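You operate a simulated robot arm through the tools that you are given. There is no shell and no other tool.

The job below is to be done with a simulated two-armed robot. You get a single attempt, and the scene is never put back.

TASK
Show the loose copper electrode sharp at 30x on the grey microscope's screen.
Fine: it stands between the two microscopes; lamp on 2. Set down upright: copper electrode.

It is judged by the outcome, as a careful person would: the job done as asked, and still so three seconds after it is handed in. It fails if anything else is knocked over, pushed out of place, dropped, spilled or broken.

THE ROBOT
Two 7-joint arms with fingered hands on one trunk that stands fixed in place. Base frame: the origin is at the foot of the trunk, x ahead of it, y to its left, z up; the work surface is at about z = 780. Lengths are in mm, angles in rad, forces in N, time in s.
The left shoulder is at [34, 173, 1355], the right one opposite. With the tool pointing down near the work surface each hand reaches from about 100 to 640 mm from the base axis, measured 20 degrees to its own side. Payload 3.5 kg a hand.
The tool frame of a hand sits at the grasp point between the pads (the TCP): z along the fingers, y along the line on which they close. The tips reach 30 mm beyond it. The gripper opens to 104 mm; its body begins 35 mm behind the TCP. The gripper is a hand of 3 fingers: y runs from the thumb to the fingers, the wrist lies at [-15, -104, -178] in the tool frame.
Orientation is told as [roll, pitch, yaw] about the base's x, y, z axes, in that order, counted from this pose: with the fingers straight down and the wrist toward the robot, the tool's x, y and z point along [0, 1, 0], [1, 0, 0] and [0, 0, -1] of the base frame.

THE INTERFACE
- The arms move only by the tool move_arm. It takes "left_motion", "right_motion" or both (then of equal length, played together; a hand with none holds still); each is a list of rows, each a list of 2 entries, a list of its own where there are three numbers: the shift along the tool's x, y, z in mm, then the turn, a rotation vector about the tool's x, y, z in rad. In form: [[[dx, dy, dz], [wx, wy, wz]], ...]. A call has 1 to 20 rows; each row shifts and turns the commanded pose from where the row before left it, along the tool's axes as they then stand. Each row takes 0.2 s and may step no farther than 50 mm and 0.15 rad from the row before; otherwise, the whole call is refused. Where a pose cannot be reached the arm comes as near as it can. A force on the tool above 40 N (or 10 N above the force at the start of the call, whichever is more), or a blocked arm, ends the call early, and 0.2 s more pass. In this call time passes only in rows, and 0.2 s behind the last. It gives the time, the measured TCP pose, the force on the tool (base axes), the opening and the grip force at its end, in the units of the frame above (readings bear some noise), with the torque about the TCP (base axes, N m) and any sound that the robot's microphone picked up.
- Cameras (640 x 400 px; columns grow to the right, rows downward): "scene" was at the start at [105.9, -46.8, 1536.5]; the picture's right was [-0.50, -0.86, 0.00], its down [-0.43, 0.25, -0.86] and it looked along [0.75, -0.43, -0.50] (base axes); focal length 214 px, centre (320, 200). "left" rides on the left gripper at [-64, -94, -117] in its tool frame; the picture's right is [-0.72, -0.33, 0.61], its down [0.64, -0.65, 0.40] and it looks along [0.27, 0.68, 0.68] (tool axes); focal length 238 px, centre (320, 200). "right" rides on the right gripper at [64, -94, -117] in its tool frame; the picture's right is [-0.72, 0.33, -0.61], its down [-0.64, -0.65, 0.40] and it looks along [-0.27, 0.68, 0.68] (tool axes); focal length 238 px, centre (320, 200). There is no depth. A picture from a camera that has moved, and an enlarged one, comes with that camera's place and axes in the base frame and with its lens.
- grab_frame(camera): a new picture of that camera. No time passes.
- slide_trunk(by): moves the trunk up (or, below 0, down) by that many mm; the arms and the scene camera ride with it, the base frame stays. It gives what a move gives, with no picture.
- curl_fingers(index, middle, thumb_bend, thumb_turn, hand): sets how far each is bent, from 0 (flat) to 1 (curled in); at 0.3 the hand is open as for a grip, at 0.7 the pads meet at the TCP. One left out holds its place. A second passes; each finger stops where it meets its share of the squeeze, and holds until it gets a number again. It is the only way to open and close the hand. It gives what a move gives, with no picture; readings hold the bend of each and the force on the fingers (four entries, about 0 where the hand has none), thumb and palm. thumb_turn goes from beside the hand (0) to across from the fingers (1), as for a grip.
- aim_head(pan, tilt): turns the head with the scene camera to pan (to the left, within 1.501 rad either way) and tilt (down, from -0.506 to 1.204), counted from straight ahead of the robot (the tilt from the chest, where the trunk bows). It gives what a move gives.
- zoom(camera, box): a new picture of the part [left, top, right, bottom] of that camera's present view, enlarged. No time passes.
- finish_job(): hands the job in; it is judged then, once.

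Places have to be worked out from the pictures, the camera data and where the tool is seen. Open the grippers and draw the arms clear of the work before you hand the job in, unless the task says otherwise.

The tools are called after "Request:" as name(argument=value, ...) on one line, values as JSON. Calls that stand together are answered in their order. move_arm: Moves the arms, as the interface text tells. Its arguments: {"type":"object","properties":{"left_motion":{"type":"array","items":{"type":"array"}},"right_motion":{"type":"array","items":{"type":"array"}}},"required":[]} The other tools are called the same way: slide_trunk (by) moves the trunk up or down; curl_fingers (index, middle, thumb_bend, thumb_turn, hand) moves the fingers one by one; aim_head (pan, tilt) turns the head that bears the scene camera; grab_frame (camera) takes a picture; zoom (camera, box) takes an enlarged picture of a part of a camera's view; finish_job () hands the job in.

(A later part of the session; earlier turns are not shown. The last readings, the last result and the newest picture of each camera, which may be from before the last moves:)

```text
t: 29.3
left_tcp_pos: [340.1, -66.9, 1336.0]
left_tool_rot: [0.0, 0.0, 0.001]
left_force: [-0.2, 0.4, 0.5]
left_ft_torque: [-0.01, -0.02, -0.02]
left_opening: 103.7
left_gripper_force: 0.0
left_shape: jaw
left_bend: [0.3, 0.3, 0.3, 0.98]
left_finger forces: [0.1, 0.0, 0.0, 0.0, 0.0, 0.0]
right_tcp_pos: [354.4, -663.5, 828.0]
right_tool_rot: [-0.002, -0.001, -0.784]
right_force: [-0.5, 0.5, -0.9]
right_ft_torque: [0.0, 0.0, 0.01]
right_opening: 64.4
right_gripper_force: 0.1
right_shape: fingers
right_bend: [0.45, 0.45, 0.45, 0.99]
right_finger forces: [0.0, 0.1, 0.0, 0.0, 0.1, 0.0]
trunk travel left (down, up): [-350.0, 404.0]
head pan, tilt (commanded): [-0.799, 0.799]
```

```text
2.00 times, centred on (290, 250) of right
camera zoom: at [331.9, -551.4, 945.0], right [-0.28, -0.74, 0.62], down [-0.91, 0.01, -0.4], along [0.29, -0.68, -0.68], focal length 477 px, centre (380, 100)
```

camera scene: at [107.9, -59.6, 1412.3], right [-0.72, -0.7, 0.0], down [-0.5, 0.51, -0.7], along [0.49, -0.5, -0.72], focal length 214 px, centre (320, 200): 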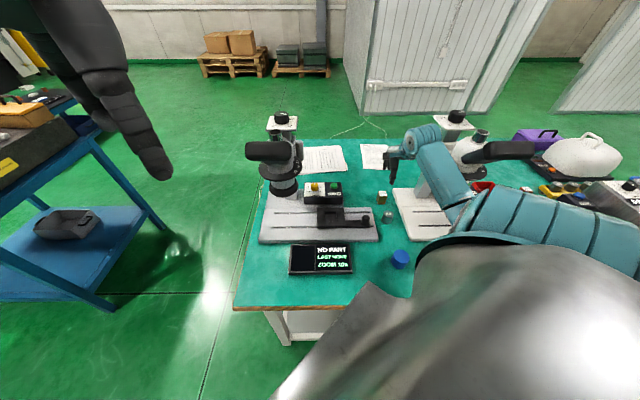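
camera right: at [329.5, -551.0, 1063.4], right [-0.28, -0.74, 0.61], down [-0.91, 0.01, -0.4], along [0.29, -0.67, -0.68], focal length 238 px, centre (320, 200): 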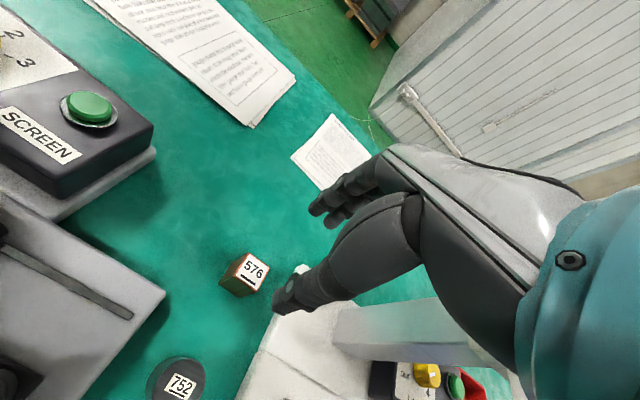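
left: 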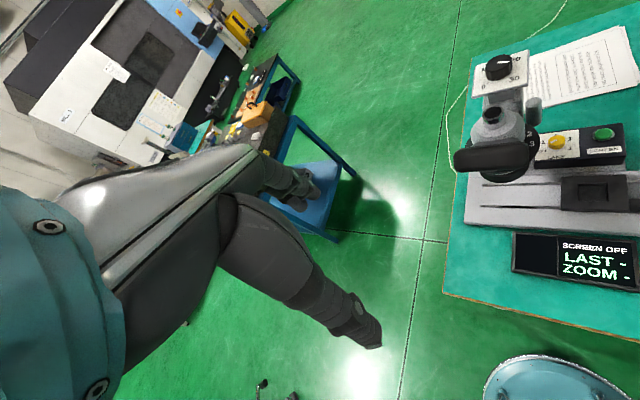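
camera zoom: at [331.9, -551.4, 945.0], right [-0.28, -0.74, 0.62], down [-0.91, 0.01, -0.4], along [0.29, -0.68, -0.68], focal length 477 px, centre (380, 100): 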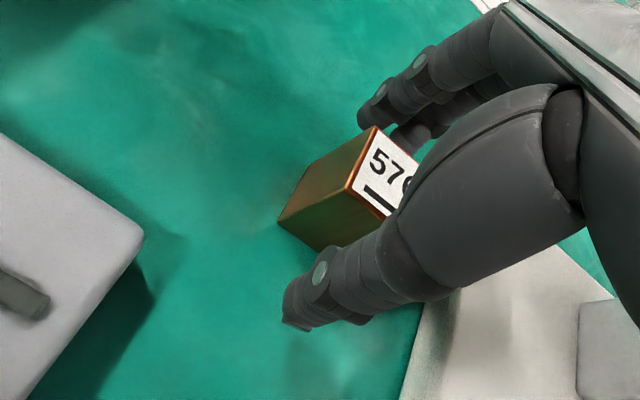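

The block stands between thumb and fingers. I close the hand on it.

Request:
curl_fingers(hand="right", index=0.7, middle=0.7, thumb_bend=0.7)

Request:
zoom(camera="right", box=[180, 150, 400, 350])

Request:
zoom(camera="scene", box=[340, 150, 440, 240])

```text
t: 30.3
left_tcp_pos: [340.4, -66.3, 1335.9]
left_tool_rot: [0.0, 0.001, 0.001]
left_force: [-0.6, 0.7, 0.4]
left_ft_torque: [0.01, 0.02, 0.01]
left_opening: 103.5
left_gripper_force: 0.0
left_shape: jaw
left_bend: [0.3, 0.3, 0.3, 0.98]
left_finger forces: [0.1, 0.1, 0.0, 0.0, 0.0, 0.0]
right_tcp_pos: [353.3, -663.4, 827.9]
right_tool_rot: [-0.002, -0.001, -0.786]
right_force: [1.2, -0.1, 0.0]
right_ft_torque: [0.01, 0.01, 0.0]
right_opening: 25.9
right_gripper_force: 11.6
right_shape: fingers
right_bend: [0.62, 0.64, 0.6, 1.0]
right_finger forces: [5.7, 6.4, 0.1, 0.0, 10.9, 0.1]
trunk travel left (down, up): [-350.0, 404.0]
head pan, tilt (commanded): [-0.799, 0.799]
```

```text
2.00 times, centred on (290, 250) of right
camera zoom: at [332.0, -551.5, 945.2], right [-0.28, -0.74, 0.62], down [-0.91, 0.01, -0.4], along [0.29, -0.67, -0.68], focal length 477 px, centre (380, 100)
```

zoom: 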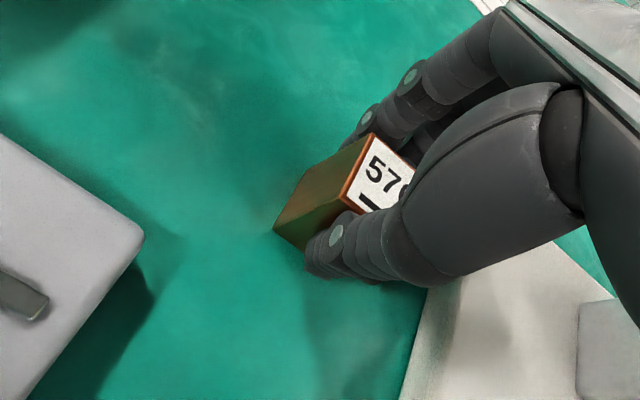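

```text
4.44 times, centred on (390, 195) of scene
camera zoom: at [108.3, -59.4, 1412.2], right [-0.72, -0.7, 0.0], down [-0.5, 0.51, -0.7], along [0.49, -0.5, -0.72], focal length 953 px, centre (9, 222)
```

zoom: 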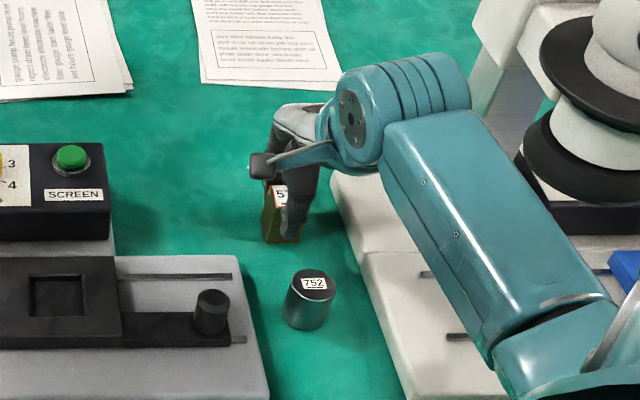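

Held at about 11 N. I lift it a little first to check the hold, then raise to clear height and carry it over the pocket, keeping its orientation.

Request:
move_arm(right_motion=[[[0, 0, -12], [0, 0, 0]], [[0, 0, -40], [0, 0, 0]], [[0, 0, -50], [0, 0, 0]]])

Request:
zoom(camera="right", box=[180, 150, 400, 350])

Request:
zoom(camera="scene", box=[300, 120, 440, 240])

```text
t: 31.1
left_tcp_pos: [341.1, -67.0, 1334.8]
left_tool_rot: [0.0, 0.0, 0.002]
left_force: [0.4, 1.2, -0.5]
left_ft_torque: [0.02, -0.02, 0.01]
left_opening: 103.5
left_gripper_force: 0.1
left_shape: jaw
left_bend: [0.3, 0.3, 0.3, 0.98]
left_finger forces: [0.0, 0.0, 0.0, 0.0, 0.0, 0.0]
right_tcp_pos: [353.8, -662.9, 932.0]
right_tool_rot: [-0.003, 0.0, -0.786]
right_force: [0.3, -0.3, -4.3]
right_ft_torque: [-0.03, -0.03, -0.01]
right_opening: 25.8
right_gripper_force: 11.4
right_shape: fingers
right_bend: [0.62, 0.64, 0.6, 1.0]
right_finger forces: [5.5, 5.7, 0.1, 0.0, 11.3, 0.0]
trunk travel left (down, up): [-350.0, 404.0]
head pan, tilt (commanded): [-0.799, 0.799]
```

```text
2.00 times, centred on (290, 250) of right
camera zoom: at [331.1, -550.5, 1049.4], right [-0.28, -0.74, 0.61], down [-0.92, 0.01, -0.4], along [0.29, -0.67, -0.68], focal length 477 px, centre (380, 100)
```

zoom: 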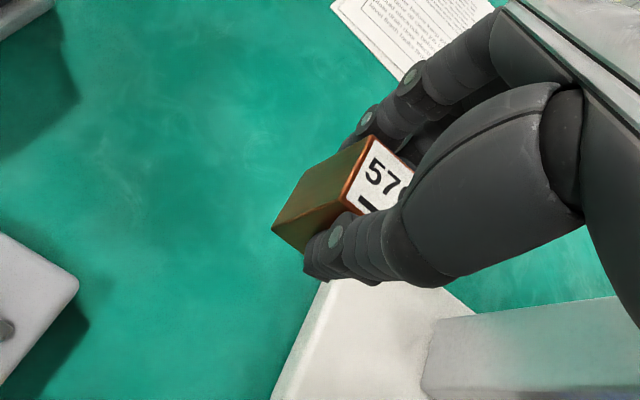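

```text
3.33 times, centred on (370, 180) of scene
camera zoom: at [108.2, -59.2, 1412.3], right [-0.72, -0.7, 0.0], down [-0.5, 0.51, -0.7], along [0.49, -0.5, -0.72], focal length 715 px, centre (153, 267)
```

zoom: 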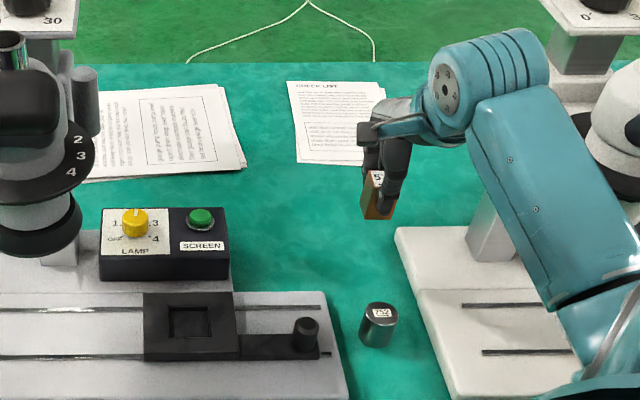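

The block is held, about 4 N, which fits solid copper. I carry it over to the pocket at this height.

Request:
move_arm(right_motion=[[[34.7, -18.4, 0], [0, 0, 0]], [[34.7, -18.4, 0], [0, 0, 0]], [[34.7, -18.4, 0], [0, 0, 0]], [[34.7, -18.4, 0], [0, 0, 0]], [[34.7, -18.4, 0], [0, 0, 0]], [[34.7, -18.4, 0], [0, 0, 0]]])

Request:
grab_frame(camera="right")

Request:
zoom(camera="scene", box=[260, 120, 400, 240])

Request:
zoom(camera="left", box=[480, 60, 640, 260])

```text
t: 32.5
left_tcp_pos: [342.3, -66.1, 1335.6]
left_tool_rot: [0.0, 0.0, 0.003]
left_force: [-0.2, 0.9, 0.4]
left_ft_torque: [-0.01, 0.01, 0.01]
left_opening: 103.7
left_gripper_force: 0.1
left_shape: jaw
left_bend: [0.3, 0.3, 0.3, 0.98]
left_finger forces: [0.1, 0.0, 0.0, 0.0, 0.0, 0.1]
right_tcp_pos: [424.8, -436.1, 931.7]
right_tool_rot: [-0.002, -0.002, -0.787]
right_force: [-0.3, 0.0, -3.9]
right_ft_torque: [0.0, -0.01, 0.0]
right_opening: 25.7
right_gripper_force: 11.3
right_shape: fingers
right_bend: [0.62, 0.64, 0.6, 1.0]
right_finger forces: [5.5, 5.6, 0.0, 0.0, 11.2, 0.1]
trunk travel left (down, up): [-350.0, 404.0]
head pan, tilt (commanded): [-0.799, 0.799]
```

```text
taken
camera right: at [402.7, -324.6, 1047.1], right [-0.28, -0.74, 0.62], down [-0.91, 0.01, -0.4], along [0.29, -0.68, -0.68], focal length 238 px, centre (320, 200)
```

right: 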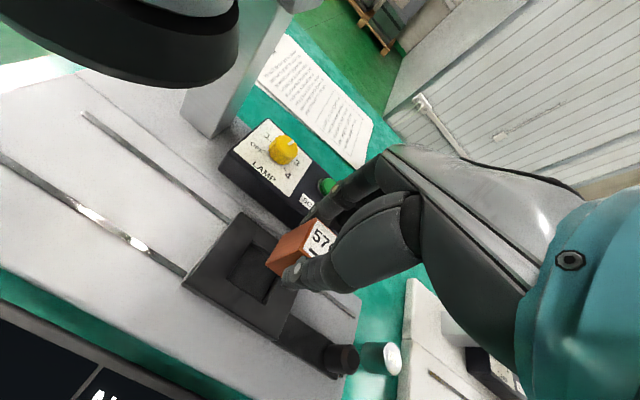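

```text
3.33 times, centred on (330, 180) of scene
camera zoom: at [108.8, -59.0, 1412.2], right [-0.72, -0.7, 0.0], down [-0.5, 0.51, -0.7], along [0.49, -0.5, -0.72], focal length 715 px, centre (287, 267)
```

zoom: 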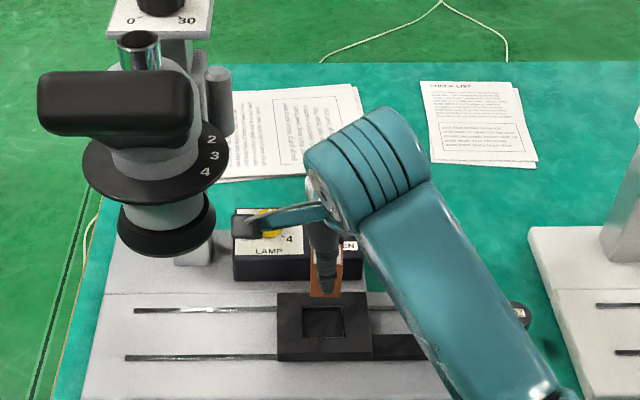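

```text
2.00 times, centred on (560, 160) of left
camera zoom: at [246.6, -129.8, 1452.4], right [-0.33, -0.72, -0.61], down [-0.65, 0.64, -0.4], along [0.68, 0.27, -0.68], focal length 477 px, centre (-160, 280)
```

zoom: 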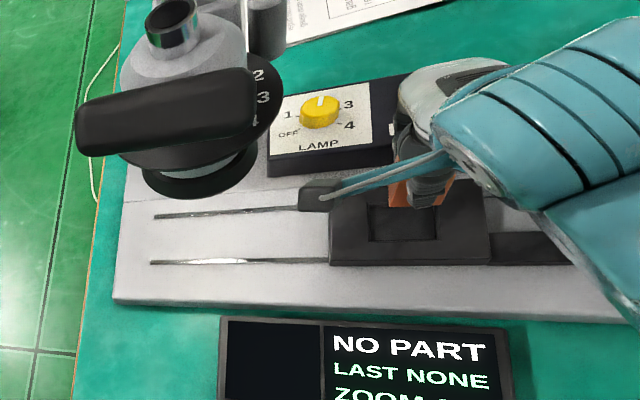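

The block is above the pocket area. I zoom to check the pocket's place against the block before lowering.

Request:
zoom(camera="right", box=[170, 190, 350, 370])

Request:
zoom(camera="scene", box=[300, 160, 350, 210])

```text
2.22 times, centred on (260, 280) of right
camera zoom: at [402.7, -324.6, 1047.1], right [-0.28, -0.74, 0.62], down [-0.91, 0.01, -0.4], along [0.29, -0.68, -0.68], focal length 530 px, centre (453, 22)
```

zoom: 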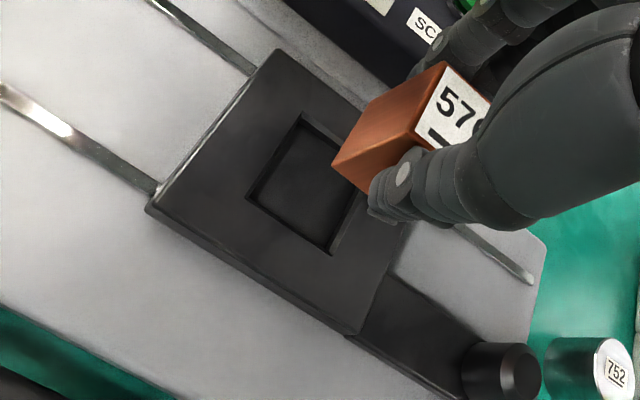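

```text
8.00 times, centred on (325, 185) of scene
camera zoom: at [108.8, -59.0, 1412.2], right [-0.72, -0.7, 0.0], down [-0.5, 0.51, -0.7], along [0.49, -0.5, -0.72], focal length 1716 px, centre (280, 320)
```

zoom: 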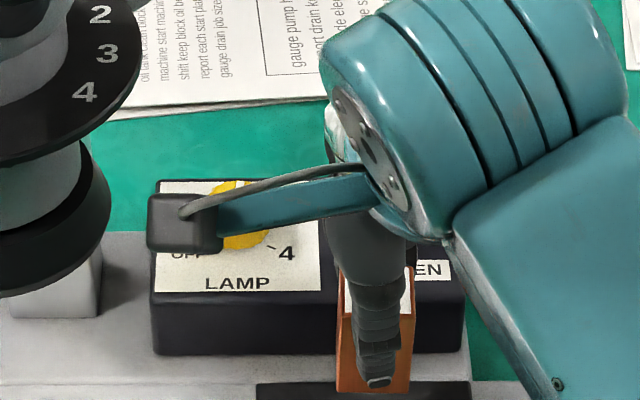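

The pocket centre from this view is (422,-436), and the block at about (424,-436). I lower to about 25 mm above seating and re-check.

Request:
move_arm(right_motion=[[[-1, -0.6, 22], [0, 0, 0]], [[0, 0, 20], [0, 0, 0]]])

Request:
zoom(camera="right", box=[170, 190, 350, 370])

Request:
zoom(camera="scene", box=[300, 180, 360, 240])

```text
t: 33.1
left_tcp_pos: [340.5, -66.6, 1335.9]
left_tool_rot: [0.0, 0.0, 0.004]
left_force: [0.8, 0.7, 0.4]
left_ft_torque: [-0.02, 0.02, 0.02]
left_opening: 103.7
left_gripper_force: 0.1
left_shape: jaw
left_bend: [0.3, 0.3, 0.3, 0.98]
left_finger forces: [0.0, 0.1, 0.0, 0.0, 0.1, 0.1]
right_tcp_pos: [422.4, -438.2, 889.2]
right_tool_rot: [-0.002, -0.004, -0.783]
right_force: [0.2, -0.1, -3.7]
right_ft_torque: [-0.03, -0.01, 0.04]
right_opening: 25.5
right_gripper_force: 10.9
right_shape: fingers
right_bend: [0.62, 0.64, 0.6, 1.0]
right_finger forces: [5.5, 5.7, 0.1, 0.0, 11.1, 0.0]
trunk travel left (down, up): [-350.0, 404.0]
head pan, tilt (commanded): [-0.799, 0.799]
```

```text
2.22 times, centred on (260, 280) of right
camera zoom: at [400.7, -326.4, 1006.1], right [-0.28, -0.74, 0.62], down [-0.91, 0.01, -0.4], along [0.29, -0.68, -0.68], focal length 530 px, centre (453, 22)
```

zoom: 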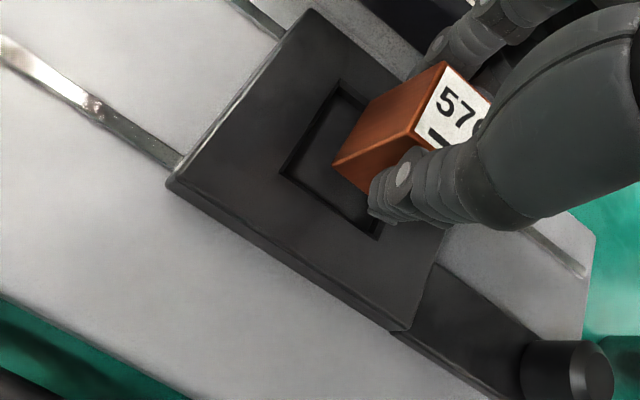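

```text
6.67 times, centred on (330, 210) of scene
camera zoom: at [108.4, -59.6, 1412.2], right [-0.72, -0.7, 0.0], down [-0.5, 0.51, -0.7], along [0.49, -0.5, -0.72], focal length 1430 px, centre (253, 133)
```

zoom: 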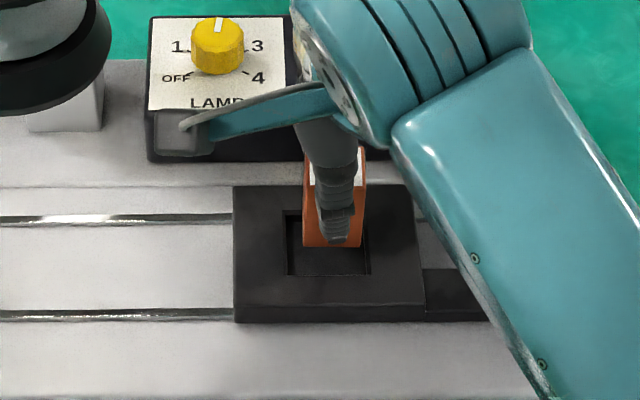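

Alignment is good within about 2 mm; I shift 2 mm left and lower in shrinking steps toward contact.

Request:
move_arm(right_motion=[[[2, 0, 12], [0, 0, 0]], [[0, 0, 6], [0, 0, 0]], [[0, 0, 3], [0, 0, 0]]])

Request:
zoom(camera="scene", box=[300, 180, 360, 240])

Request:
zoom(camera="right", box=[170, 190, 350, 370])

```text
t: 33.9
left_tcp_pos: [340.4, -68.0, 1336.5]
left_tool_rot: [0.002, 0.001, 0.002]
left_force: [0.5, -0.9, 0.4]
left_ft_torque: [0.04, 0.02, 0.0]
left_opening: 103.4
left_gripper_force: 0.1
left_shape: jaw
left_bend: [0.3, 0.3, 0.3, 0.98]
left_finger forces: [0.1, 0.0, 0.0, 0.0, 0.0, 0.0]
right_tcp_pos: [425.0, -438.9, 867.8]
right_tool_rot: [-0.002, 0.0, -0.786]
right_force: [-0.1, 0.4, -3.4]
right_ft_torque: [-0.05, -0.01, -0.01]
right_opening: 25.4
right_gripper_force: 11.1
right_shape: fingers
right_bend: [0.62, 0.64, 0.6, 1.0]
right_finger forces: [5.5, 5.5, 0.1, 0.0, 11.1, 0.1]
trunk travel left (down, up): [-350.0, 404.0]
head pan, tilt (commanded): [-0.799, 0.799]
```

```text
6.67 times, centred on (330, 210) of scene
camera zoom: at [108.5, -59.5, 1412.2], right [-0.72, -0.7, 0.0], down [-0.5, 0.51, -0.7], along [0.49, -0.5, -0.72], focal length 1430 px, centre (253, 133)
```

zoom: 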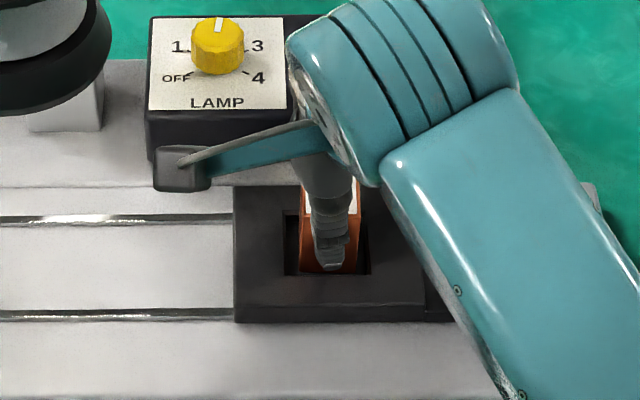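

```text
2.22 times, centred on (260, 280) of right
camera zoom: at [402.6, -326.1, 983.9], right [-0.28, -0.74, 0.62], down [-0.92, 0.01, -0.4], along [0.29, -0.68, -0.68], focal length 530 px, centre (453, 22)
```

zoom: 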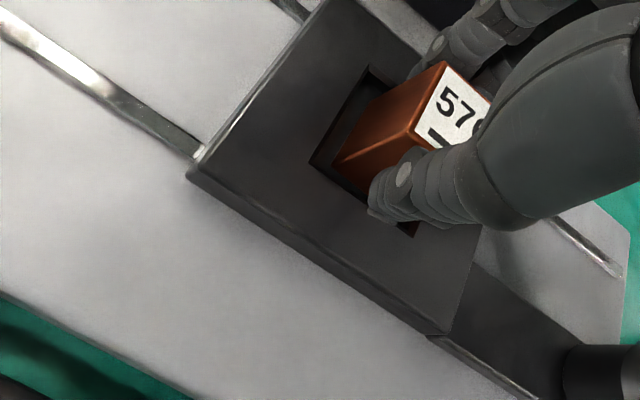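

It is inside the rim with even gaps and not yet touching. I lower on in 2 mm steps watching the force.

Request:
move_arm(right_motion=[[[0, 0, 2], [0, 0, 0]], [[0, 0, 2], [0, 0, 0]]])

Request:
zoom(camera="scene", box=[310, 195, 350, 230])

```text
t: 34.5
left_tcp_pos: [340.6, -66.4, 1335.1]
left_tool_rot: [0.0, 0.001, 0.002]
left_force: [0.2, 0.7, 0.3]
left_ft_torque: [0.0, 0.01, 0.03]
left_opening: 103.5
left_gripper_force: 0.1
left_shape: jaw
left_bend: [0.3, 0.3, 0.3, 0.98]
left_finger forces: [0.0, 0.1, 0.0, 0.0, 0.0, 0.0]
right_tcp_pos: [424.5, -437.2, 863.1]
right_tool_rot: [-0.002, -0.002, -0.785]
right_force: [-0.6, -0.1, -2.6]
right_ft_torque: [-0.04, -0.02, 0.05]
right_opening: 25.6
right_gripper_force: 11.1
right_shape: fingers
right_bend: [0.62, 0.64, 0.6, 1.0]
right_finger forces: [5.6, 5.6, 0.1, 0.0, 11.1, 0.0]
trunk travel left (down, up): [-350.0, 404.0]
head pan, tilt (commanded): [-0.799, 0.799]
```

```text
11.43 times, centred on (330, 212) of scene
camera zoom: at [108.4, -59.4, 1412.2], right [-0.72, -0.7, 0.0], down [-0.5, 0.51, -0.7], along [0.49, -0.5, -0.72], focal length 2451 px, centre (206, 57)
```

zoom: 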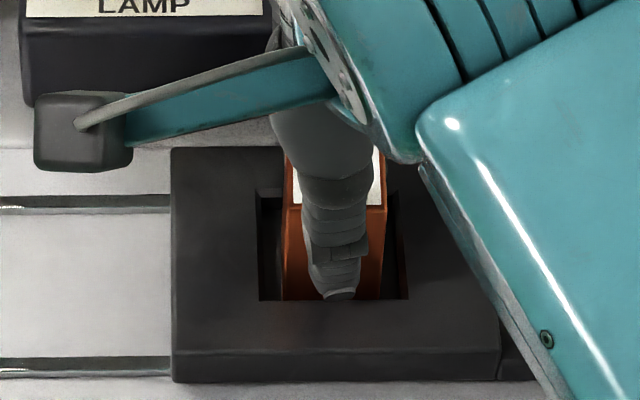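

Well centred. A few more millimetres to go, in 1–1.5 mm steps.

Request:
move_arm(right_motion=[[[0, 0, 1.5], [0, 0, 0]], [[0, 0, 1.5], [0, 0, 0]]])

```text
t: 35.1
left_tcp_pos: [339.7, -66.4, 1335.0]
left_tool_rot: [0.0, 0.0, 0.004]
left_force: [-0.2, 0.3, 0.0]
left_ft_torque: [-0.02, 0.01, 0.02]
left_opening: 103.7
left_gripper_force: 0.1
left_shape: jaw
left_bend: [0.3, 0.3, 0.3, 0.98]
left_finger forces: [0.1, 0.0, 0.0, 0.0, 0.0, 0.0]
right_tcp_pos: [424.1, -437.2, 861.6]
right_tool_rot: [0.0, -0.007, -0.787]
right_force: [0.2, -0.8, 8.8]
right_ft_torque: [-0.01, 0.0, 0.01]
right_opening: 25.6
right_gripper_force: 12.8
right_shape: fingers
right_bend: [0.63, 0.64, 0.6, 1.0]
right_finger forces: [6.4, 6.8, 0.1, 0.0, 11.5, 0.0]
trunk travel left (down, up): [-350.0, 404.0]
head pan, tilt (commanded): [-0.799, 0.799]
```

Contact: the force went from -2.6 to +8.8 N, so the block is seated (foot about z 814). I ease up 1 mm and open the fingers.

Request:
move_arm(right_motion=[[[0, 0, -1], [0, 0, 0]]])

Request:
curl_fingers(hand="right", index=0.5, middle=0.5, thumb_bend=0.5)

Request:
zoom(camera="scene", box=[310, 195, 350, 230])

Request:
zoom(camera="right", box=[200, 170, 380, 350])

```text
t: 35.5
left_tcp_pos: [340.9, -66.2, 1335.1]
left_tool_rot: [0.001, 0.001, 0.001]
left_force: [-0.4, -1.0, 0.0]
left_ft_torque: [0.03, 0.02, 0.01]
left_opening: 103.6
left_gripper_force: 0.0
left_shape: jaw
left_bend: [0.3, 0.3, 0.3, 0.98]
left_finger forces: [0.0, 0.0, 0.1, 0.1, 0.0, 0.0]
right_tcp_pos: [422.9, -437.1, 862.0]
right_tool_rot: [-0.002, -0.004, -0.785]
right_force: [3.3, -2.0, 7.9]
right_ft_torque: [-0.02, -0.07, 0.0]
right_opening: 25.8
right_gripper_force: 12.8
right_shape: fingers
right_bend: [0.62, 0.64, 0.61, 1.0]
right_finger forces: [7.3, 7.6, 0.1, 0.0, 11.0, 0.1]
trunk travel left (down, up): [-350.0, 404.0]
head pan, tilt (commanded): [-0.799, 0.799]
```

```text
t: 36.5
left_tcp_pos: [339.7, -67.7, 1334.9]
left_tool_rot: [0.001, 0.0, 0.003]
left_force: [-0.4, 0.7, 0.3]
left_ft_torque: [0.02, -0.01, -0.02]
left_opening: 103.5
left_gripper_force: 0.0
left_shape: jaw
left_bend: [0.3, 0.3, 0.3, 0.98]
left_finger forces: [0.0, 0.0, 0.1, 0.0, 0.1, 0.0]
right_tcp_pos: [423.3, -437.4, 860.9]
right_tool_rot: [-0.001, -0.002, -0.786]
right_force: [0.1, -1.2, -0.1]
right_ft_torque: [-0.01, -0.01, -0.02]
right_opening: 51.5
right_gripper_force: 0.1
right_shape: fingers
right_bend: [0.5, 0.5, 0.5, 1.0]
right_finger forces: [0.0, 0.0, 0.0, 0.0, 0.0, 0.0]
trunk travel left (down, up): [-350.0, 404.0]
head pan, tilt (commanded): [-0.799, 0.799]
```

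```text
11.43 times, centred on (330, 212) of scene
camera zoom: at [108.2, -59.2, 1412.3], right [-0.72, -0.7, 0.0], down [-0.5, 0.51, -0.7], along [0.49, -0.5, -0.72], focal length 2451 px, centre (206, 57)
```

zoom: 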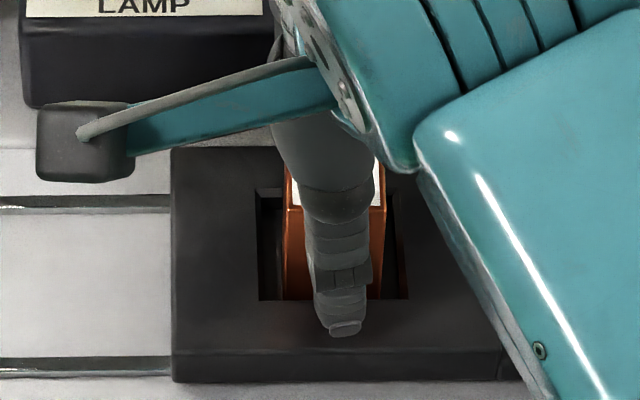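

```text
2.22 times, centred on (290, 260) of right
camera zoom: at [401.1, -324.9, 977.8], right [-0.28, -0.74, 0.62], down [-0.91, 0.01, -0.4], along [0.29, -0.67, -0.68], focal length 530 px, centre (387, 67)
```

zoom: 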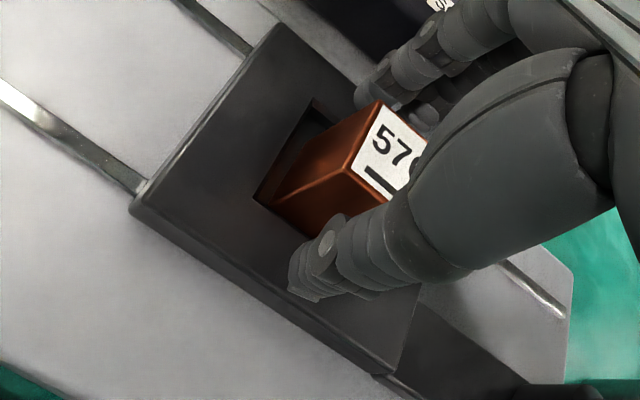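

Released and standing upright. I rise straight up well clear of the block and look.

Request:
move_arm(right_motion=[[[0, 0, -20], [0, 0, 0]], [[0, 0, -40], [0, 0, 0]], [[0, 0, -20], [0, 0, 0]]])

Request:
grab_frame(camera="right")

Request:
zoom(camera="scene", box=[280, 180, 400, 280])

```text
t: 37.3
left_tcp_pos: [340.6, -66.9, 1335.2]
left_tool_rot: [-0.001, -0.001, 0.002]
left_force: [0.2, -0.8, 0.0]
left_ft_torque: [0.02, 0.01, -0.03]
left_opening: 103.6
left_gripper_force: 0.1
left_shape: jaw
left_bend: [0.3, 0.3, 0.3, 0.98]
left_finger forces: [0.0, 0.1, 0.0, 0.1, 0.0, 0.0]
right_tcp_pos: [422.4, -436.7, 941.4]
right_tool_rot: [-0.002, 0.0, -0.786]
right_force: [0.4, 0.3, 0.4]
right_ft_torque: [0.01, 0.0, 0.04]
right_opening: 51.4
right_gripper_force: 0.0
right_shape: fingers
right_bend: [0.5, 0.5, 0.5, 1.0]
right_finger forces: [0.1, 0.1, 0.1, 0.0, 0.0, 0.0]
trunk travel left (down, up): [-350.0, 404.0]
head pan, tilt (commanded): [-0.799, 0.799]
```

```text
taken
camera right: at [400.8, -325.7, 1058.1], right [-0.28, -0.74, 0.62], down [-0.92, 0.01, -0.4], along [0.29, -0.67, -0.68], focal length 238 px, centre (320, 200)
```

right: 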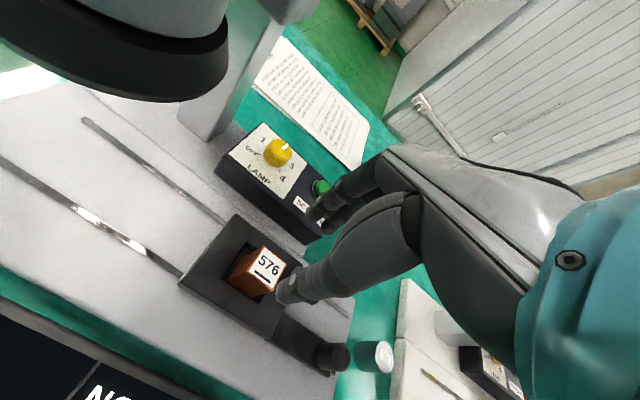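

```text
4.00 times, centred on (340, 230) of scene
camera zoom: at [108.2, -59.1, 1412.3], right [-0.72, -0.7, 0.0], down [-0.5, 0.51, -0.7], along [0.49, -0.5, -0.72], focal length 858 px, centre (240, 80)
```

zoom: 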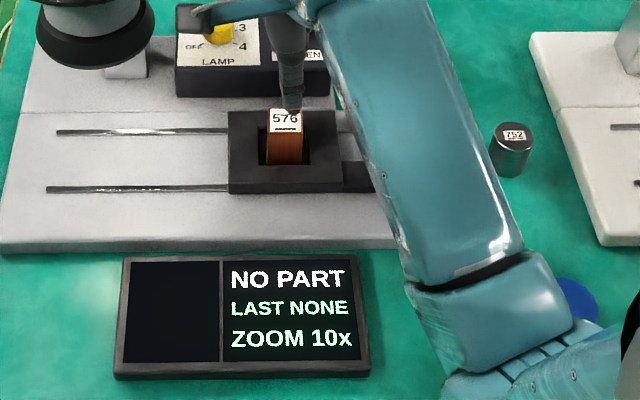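

The electrode stands upright in the pocket. Now I measure the carriage's handle knob from both cameras.

Request:
zoom(camera="right", box=[270, 300, 400, 400])

Request:
zoom(camera="left", box=[560, 100, 640, 220])

```text
4.00 times, centred on (335, 350) of right
camera zoom: at [400.8, -325.7, 1058.1], right [-0.28, -0.74, 0.62], down [-0.92, 0.01, -0.4], along [0.29, -0.67, -0.68], focal length 953 px, centre (260, -400)
```

zoom: 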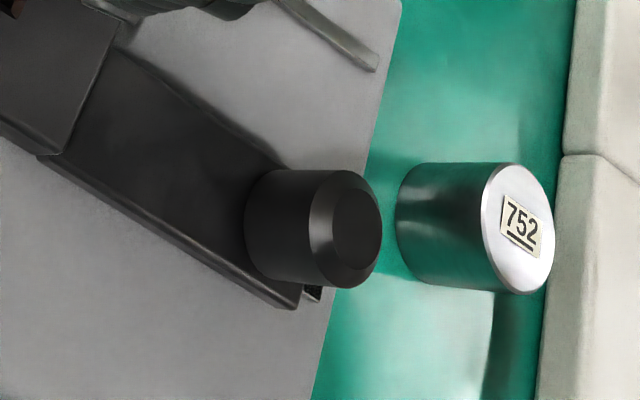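

```text
3.33 times, centred on (600, 160) of left
camera zoom: at [246.0, -130.0, 1452.5], right [-0.33, -0.72, -0.61], down [-0.65, 0.64, -0.4], along [0.68, 0.27, -0.68], focal length 794 px, centre (-613, 333)
```

zoom: 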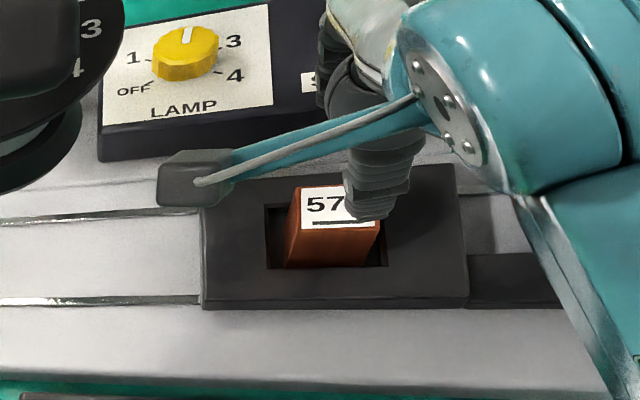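

The knob's top centre is at (320.6,-502,848), about 24 mm across. I move above it at height and turn the hand back to yaw 0, so that the thumb sits on the pushing side.

Request:
move_arm(right_motion=[[[-39.3, -8.7, 0], [0, 0, 0]], [[-39.3, -8.7, 0], [0, 0, 0]], [[-39.3, -8.7, 0], [0, 0, 0]], [[0, 0, 0], [0, 0, -0.131]], [[0, 0, 0], [0, 0, -0.131]], [[0, 0, 0], [0, 0, -0.131]], [[0, 0, 0], [0, 0, -0.131]], [[0, 0, 0], [0, 0, -0.131]], [[0, 0, 0], [0, 0, -0.131]]])

Request:
grab_frame(camera="right")

Request:
grab_frame(camera="scene")

```text
t: 39.3
left_tcp_pos: [340.6, -66.3, 1335.0]
left_tool_rot: [-0.001, 0.001, 0.002]
left_force: [-0.1, 0.0, 0.8]
left_ft_torque: [0.02, -0.01, 0.02]
left_opening: 103.5
left_gripper_force: 0.1
left_shape: jaw
left_bend: [0.3, 0.3, 0.3, 0.98]
left_finger forces: [0.1, 0.0, 0.0, 0.0, 0.0, 0.0]
right_tcp_pos: [321.8, -501.8, 942.0]
right_tool_rot: [-0.002, 0.0, 0.004]
right_force: [-0.7, -0.2, 1.3]
right_ft_torque: [0.01, 0.01, -0.02]
right_opening: 51.3
right_gripper_force: 0.2
right_shape: fingers
right_bend: [0.5, 0.5, 0.5, 1.0]
right_finger forces: [0.0, 0.0, 0.0, 0.1, 0.1, 0.0]
trunk travel left (down, up): [-350.0, 404.0]
head pan, tilt (commanded): [-0.799, 0.799]
```

```text
taken
camera right: at [227.1, -438.0, 1058.1], right [0.33, -0.72, 0.61], down [-0.65, -0.64, -0.4], along [0.68, -0.27, -0.68], focal length 238 px, centre (320, 200)
```

right: 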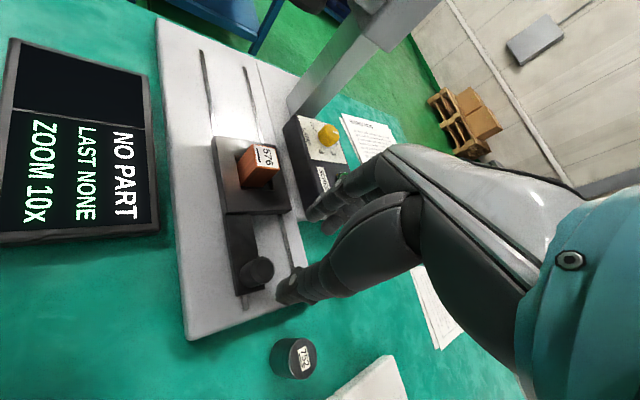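

```text
taken
camera scene: at [108.1, -59.4, 1412.3], right [-0.72, -0.7, 0.0], down [-0.5, 0.51, -0.7], along [0.49, -0.5, -0.72], focal length 214 px, centre (320, 200)
```

scene: 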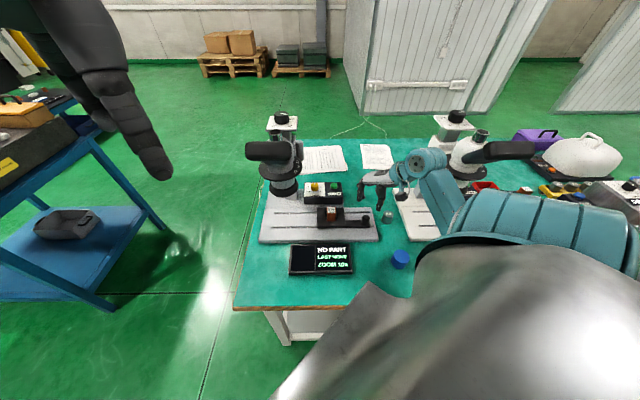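

The hand is above the handle knob with free space around. I lower until the tips straddle it (TCP z about 858).

Request:
move_arm(right_motion=[[[0, 0, 40], [0, 0, 0]], [[0, 0, 30], [0, 0, 0]], [[0, 0, 12], [0, 0, 0]]])

Request:
zoom(camera="right", box=[180, 180, 360, 360])

Request:
zoom(camera="scene", box=[310, 160, 410, 250])

```text
t: 40.1
left_tcp_pos: [339.5, -67.2, 1335.1]
left_tool_rot: [0.0, 0.001, 0.001]
left_force: [0.1, -1.1, 0.0]
left_ft_torque: [0.02, 0.01, 0.01]
left_opening: 103.9
left_gripper_force: 0.0
left_shape: jaw
left_bend: [0.3, 0.3, 0.3, 0.98]
left_finger forces: [0.0, 0.0, 0.1, 0.1, 0.0, 0.0]
right_tcp_pos: [321.2, -503.7, 860.5]
right_tool_rot: [-0.006, 0.0, 0.001]
right_force: [0.0, -1.6, 0.3]
right_ft_torque: [0.0, -0.02, 0.01]
right_opening: 51.7
right_gripper_force: 0.0
right_shape: fingers
right_bend: [0.5, 0.5, 0.5, 1.0]
right_finger forces: [0.1, 0.0, 0.0, 0.0, 0.0, 0.0]
trunk travel left (down, up): [-350.0, 404.0]
head pan, tilt (commanded): [-0.799, 0.799]
```

```text
2.22 times, centred on (270, 270) of right
camera zoom: at [227.0, -439.8, 976.6], right [0.33, -0.72, 0.62], down [-0.65, -0.64, -0.4], along [0.68, -0.27, -0.68], focal length 530 px, centre (431, 44)
```

zoom: 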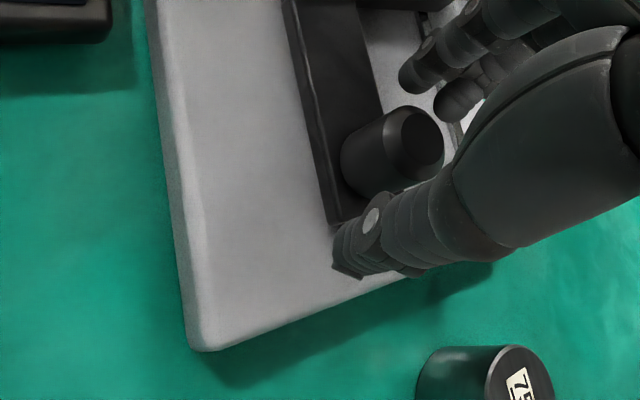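

```text
4.44 times, centred on (360, 205) of scene
camera zoom: at [108.2, -59.3, 1412.3], right [-0.72, -0.7, 0.0], down [-0.5, 0.51, -0.7], along [0.49, -0.5, -0.72], focal length 953 px, centre (142, 178)
```

zoom: 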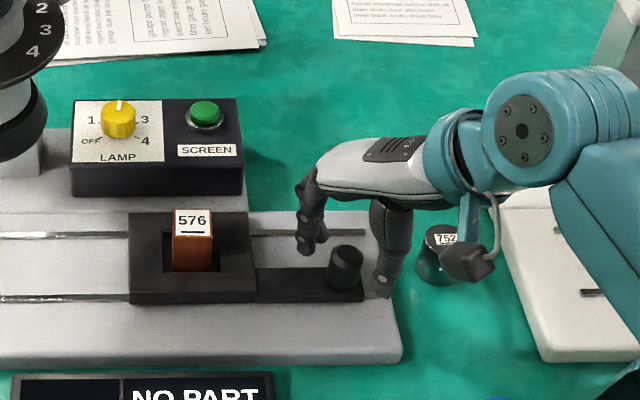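

The knob sits between the thumb (right/front) and the fingers (left/back). I close on it.

Request:
curl_fingers(hand="right", index=0.7, middle=0.7, thumb_bend=0.7)

Request:
zoom(camera="scene", box=[310, 160, 410, 250])

Request:
zoom(camera="right", box=[180, 180, 360, 360])

```text
t: 41.1
left_tcp_pos: [340.7, -67.3, 1335.5]
left_tool_rot: [0.001, 0.001, 0.004]
left_force: [-0.1, -0.1, 0.0]
left_ft_torque: [0.01, -0.02, -0.02]
left_opening: 103.4
left_gripper_force: 0.0
left_shape: jaw
left_bend: [0.3, 0.3, 0.3, 0.98]
left_finger forces: [0.0, 0.1, 0.0, 0.0, 0.1, 0.0]
right_tcp_pos: [321.9, -503.7, 859.8]
right_tool_rot: [-0.002, 0.001, 0.002]
right_force: [0.0, 0.4, -2.0]
right_ft_torque: [-0.01, -0.06, -0.01]
right_opening: 19.8
right_gripper_force: 8.0
right_shape: fingers
right_bend: [0.63, 0.67, 0.63, 1.0]
right_finger forces: [5.3, 2.4, 0.1, 0.0, 6.9, 0.0]
trunk travel left (down, up): [-350.0, 404.0]
head pan, tilt (commanded): [-0.799, 0.799]
```

```text
4.44 times, centred on (360, 205) of scene
camera zoom: at [108.4, -59.4, 1412.2], right [-0.72, -0.7, 0.0], down [-0.5, 0.51, -0.7], along [0.49, -0.5, -0.72], focal length 953 px, centre (142, 178)
```

zoom: 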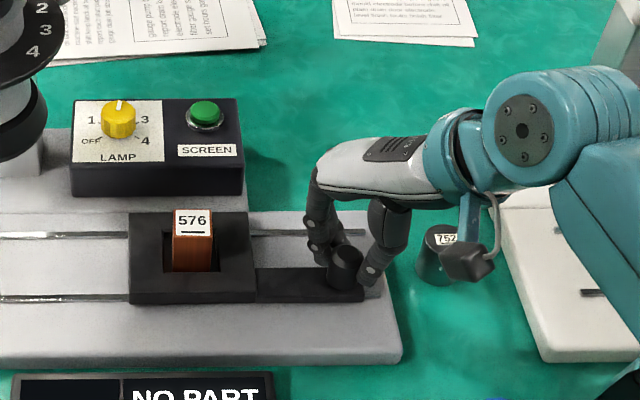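

```text
2.22 times, centred on (270, 270) of right
camera zoom: at [227.3, -439.9, 976.9], right [0.33, -0.72, 0.61], down [-0.65, -0.64, -0.4], along [0.68, -0.27, -0.68], focal length 530 px, centre (431, 44)
```

zoom: 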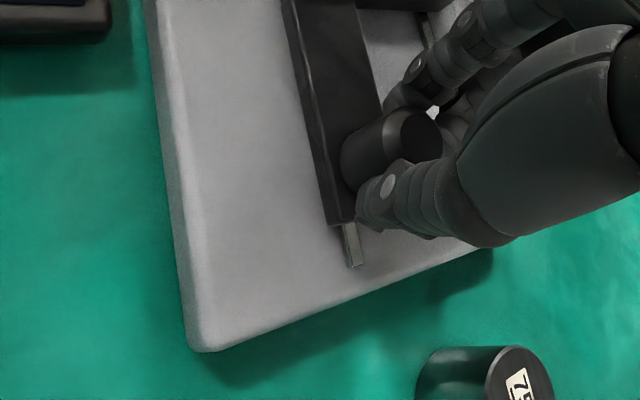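

Gripped. I slide the carriage left along its rails, gently at first, and check that it follows.

Request:
move_arm(right_motion=[[[1.4, 1.4, 0], [0, 0, 0]], [[2.8, 2.8, 0], [0, 0, 0]], [[4.2, 4.2, 0], [0, 0, 0]], [[5.7, 5.7, 0], [0, 0, 0]], [[5.7, 5.7, 0], [0, 0, 0]], [[4.2, 4.2, 0], [0, 0, 0]], [[2.8, 2.8, 0], [0, 0, 0]]])

Request:
zoom(camera="scene", box=[280, 160, 400, 280])

```text
t: 42.7
left_tcp_pos: [340.4, -66.9, 1335.3]
left_tool_rot: [0.0, 0.0, 0.001]
left_force: [-0.2, 0.1, -0.5]
left_ft_torque: [0.03, 0.01, 0.0]
left_opening: 103.7
left_gripper_force: 0.1
left_shape: jaw
left_bend: [0.3, 0.3, 0.3, 0.98]
left_finger forces: [0.0, 0.0, 0.1, 0.0, 0.0, 0.1]
right_tcp_pos: [347.3, -476.9, 858.6]
right_tool_rot: [-0.003, 0.0, 0.002]
right_force: [0.9, -3.6, 4.0]
right_ft_torque: [-0.12, -0.04, -0.06]
right_opening: 20.1
right_gripper_force: 8.1
right_shape: fingers
right_bend: [0.64, 0.67, 0.63, 1.0]
right_finger forces: [5.6, 4.4, 0.0, 0.0, 7.5, 0.0]
trunk travel left (down, up): [-350.0, 404.0]
head pan, tilt (commanded): [-0.799, 0.799]
```

```text
3.33 times, centred on (340, 220) of scene
camera zoom: at [108.2, -59.3, 1412.3], right [-0.72, -0.7, 0.0], down [-0.5, 0.51, -0.7], along [0.49, -0.5, -0.72], focal length 715 px, centre (253, 133)
```

zoom: 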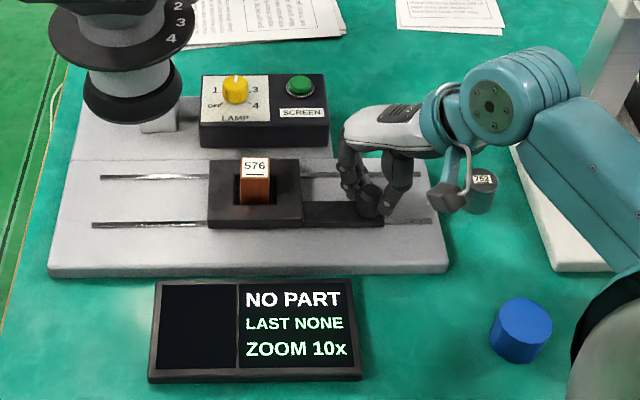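

The carriage follows smoothly with the block standing. I slide on about 68 mm.

Request:
move_arm(right_motion=[[[2.8, 2.8, 0], [0, 0, 0]], [[4.2, 4.2, 0], [0, 0, 0]], [[5.7, 5.7, 0], [0, 0, 0]], [[5.7, 5.7, 0], [0, 0, 0]], [[5.7, 5.7, 0], [0, 0, 0]], [[5.7, 5.7, 0], [0, 0, 0]], [[5.7, 5.7, 0], [0, 0, 0]], [[5.7, 5.7, 0], [0, 0, 0]], [[4.2, 4.2, 0], [0, 0, 0]], [[2.8, 2.8, 0], [0, 0, 0]]])

Request:
zoom(camera="scene", box=[250, 130, 390, 280])

Request:
grab_frame(camera="left")

```text
t: 44.9
left_tcp_pos: [340.2, -66.4, 1335.2]
left_tool_rot: [0.0, -0.001, 0.002]
left_force: [-1.0, 1.0, 0.1]
left_ft_torque: [0.02, 0.0, -0.01]
left_opening: 103.5
left_gripper_force: 0.1
left_shape: jaw
left_bend: [0.3, 0.3, 0.3, 0.98]
left_finger forces: [0.1, 0.0, 0.0, 0.0, 0.0, 0.0]
right_tcp_pos: [398.2, -427.3, 858.8]
right_tool_rot: [-0.003, 0.002, -0.001]
right_force: [1.0, -3.7, 1.6]
right_ft_torque: [-0.09, 0.0, -0.02]
right_opening: 20.0
right_gripper_force: 8.4
right_shape: fingers
right_bend: [0.64, 0.67, 0.63, 1.0]
right_finger forces: [5.5, 4.4, 0.0, 0.0, 7.4, 0.0]
trunk travel left (down, up): [-350.0, 404.0]
head pan, tilt (commanded): [-0.799, 0.799]
```

```text
2.67 times, centred on (320, 205) of scene
camera zoom: at [108.4, -59.5, 1412.2], right [-0.72, -0.7, 0.0], down [-0.5, 0.51, -0.7], along [0.49, -0.5, -0.72], focal length 572 px, centre (320, 187)
```

zoom: 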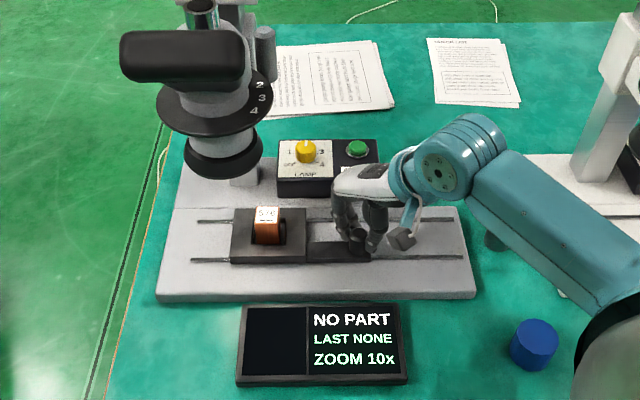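

```text
taken
camera left: at [246.2, -130.4, 1452.4], right [-0.33, -0.72, -0.61], down [-0.65, 0.64, -0.4], along [0.68, 0.27, -0.68], focal length 238 px, centre (320, 200)
```

left: 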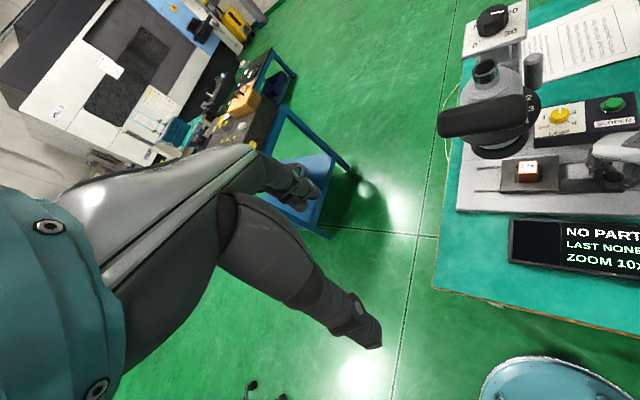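

The block's label is now catching lamp light. I slide on in smaller portions, watching the screen.

Request:
move_arm(right_motion=[[[2.8, 2.8, 0], [0, 0, 0]], [[4.2, 4.2, 0], [0, 0, 0]], [[5.0, 5.0, 0], [0, 0, 0]], [[4.2, 4.2, 0], [0, 0, 0]], [[2.8, 2.8, 0], [0, 0, 0]]])

Request:
zoom(camera="scene", box=[250, 130, 390, 280])

Request:
zoom(camera="left", box=[430, 60, 640, 280])

```text
t: 46.1
left_tcp_pos: [340.1, -65.2, 1335.8]
left_tool_rot: [0.0, 0.001, 0.002]
left_force: [-0.6, 0.3, 0.1]
left_ft_torque: [-0.01, -0.03, 0.03]
left_opening: 103.6
left_gripper_force: 0.0
left_shape: jaw
left_bend: [0.3, 0.3, 0.3, 0.98]
left_finger forces: [0.1, 0.1, 0.0, 0.0, 0.0, 0.0]
right_tcp_pos: [416.5, -408.3, 859.0]
right_tool_rot: [-0.002, -0.001, 0.003]
right_force: [2.0, -4.2, 6.4]
right_ft_torque: [-0.11, -0.06, -0.09]
right_opening: 19.7
right_gripper_force: 9.2
right_shape: fingers
right_bend: [0.64, 0.67, 0.63, 1.0]
right_finger forces: [5.8, 4.7, 0.1, 0.0, 7.4, 0.1]
trunk travel left (down, up): [-350.0, 404.0]
head pan, tilt (commanded): [-0.799, 0.799]
```

```text
2.67 times, centred on (320, 205) of scene
camera zoom: at [108.0, -59.2, 1412.3], right [-0.72, -0.7, 0.0], down [-0.5, 0.51, -0.7], along [0.49, -0.5, -0.72], focal length 572 px, centre (320, 187)
```

zoom: 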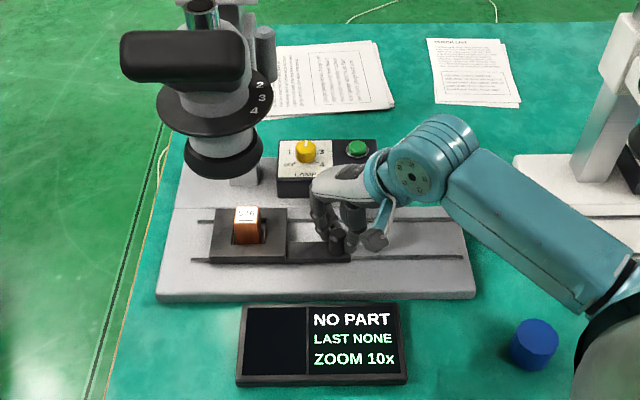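

```text
1.82 times, centred on (535, 170) of left
camera zoom: at [245.8, -130.1, 1452.6], right [-0.33, -0.72, -0.61], down [-0.65, 0.64, -0.4], along [0.68, 0.27, -0.68], focal length 433 px, centre (-71, 254)
```

zoom: 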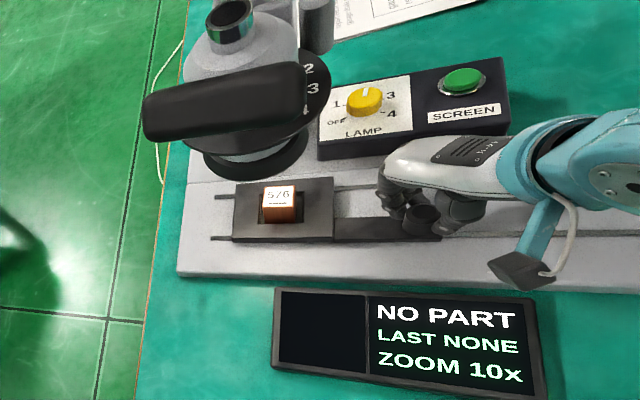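

Still "NO PART"; about 13 mm of my computed travel remains. I move on in two small steps.

Request:
move_arm(right_motion=[[[2.2, 2.2, 0], [0, 0, 0]], [[3, 3, 0], [0, 0, 0]], [[2.2, 2.2, 0], [0, 0, 0]]])

Request:
zoom(camera="scene", box=[250, 130, 390, 280])

```text
t: 46.9
left_tcp_pos: [341.2, -66.7, 1335.6]
left_tool_rot: [-0.001, 0.002, 0.002]
left_force: [-0.2, 0.2, 1.2]
left_ft_torque: [-0.01, -0.01, 0.0]
left_opening: 103.5
left_gripper_force: 0.1
left_shape: jaw
left_bend: [0.3, 0.3, 0.3, 0.98]
left_finger forces: [0.0, 0.0, 0.1, 0.0, 0.1, 0.0]
right_tcp_pos: [424.9, -401.8, 859.2]
right_tool_rot: [-0.004, 0.001, 0.002]
right_force: [3.5, -3.2, 3.8]
right_ft_torque: [-0.09, -0.07, -0.01]
right_opening: 19.9
right_gripper_force: 8.5
right_shape: fingers
right_bend: [0.64, 0.67, 0.63, 1.0]
right_finger forces: [6.2, 4.9, 0.0, 0.1, 6.9, 0.0]
trunk travel left (down, up): [-350.0, 404.0]
head pan, tilt (commanded): [-0.799, 0.799]
```

```text
2.67 times, centred on (320, 205) of scene
camera zoom: at [108.3, -59.3, 1412.2], right [-0.72, -0.7, 0.0], down [-0.5, 0.51, -0.7], along [0.49, -0.5, -0.72], focal length 572 px, centre (320, 187)
```

zoom: 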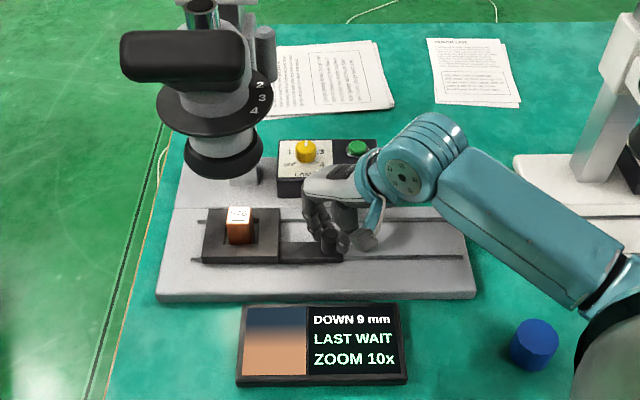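

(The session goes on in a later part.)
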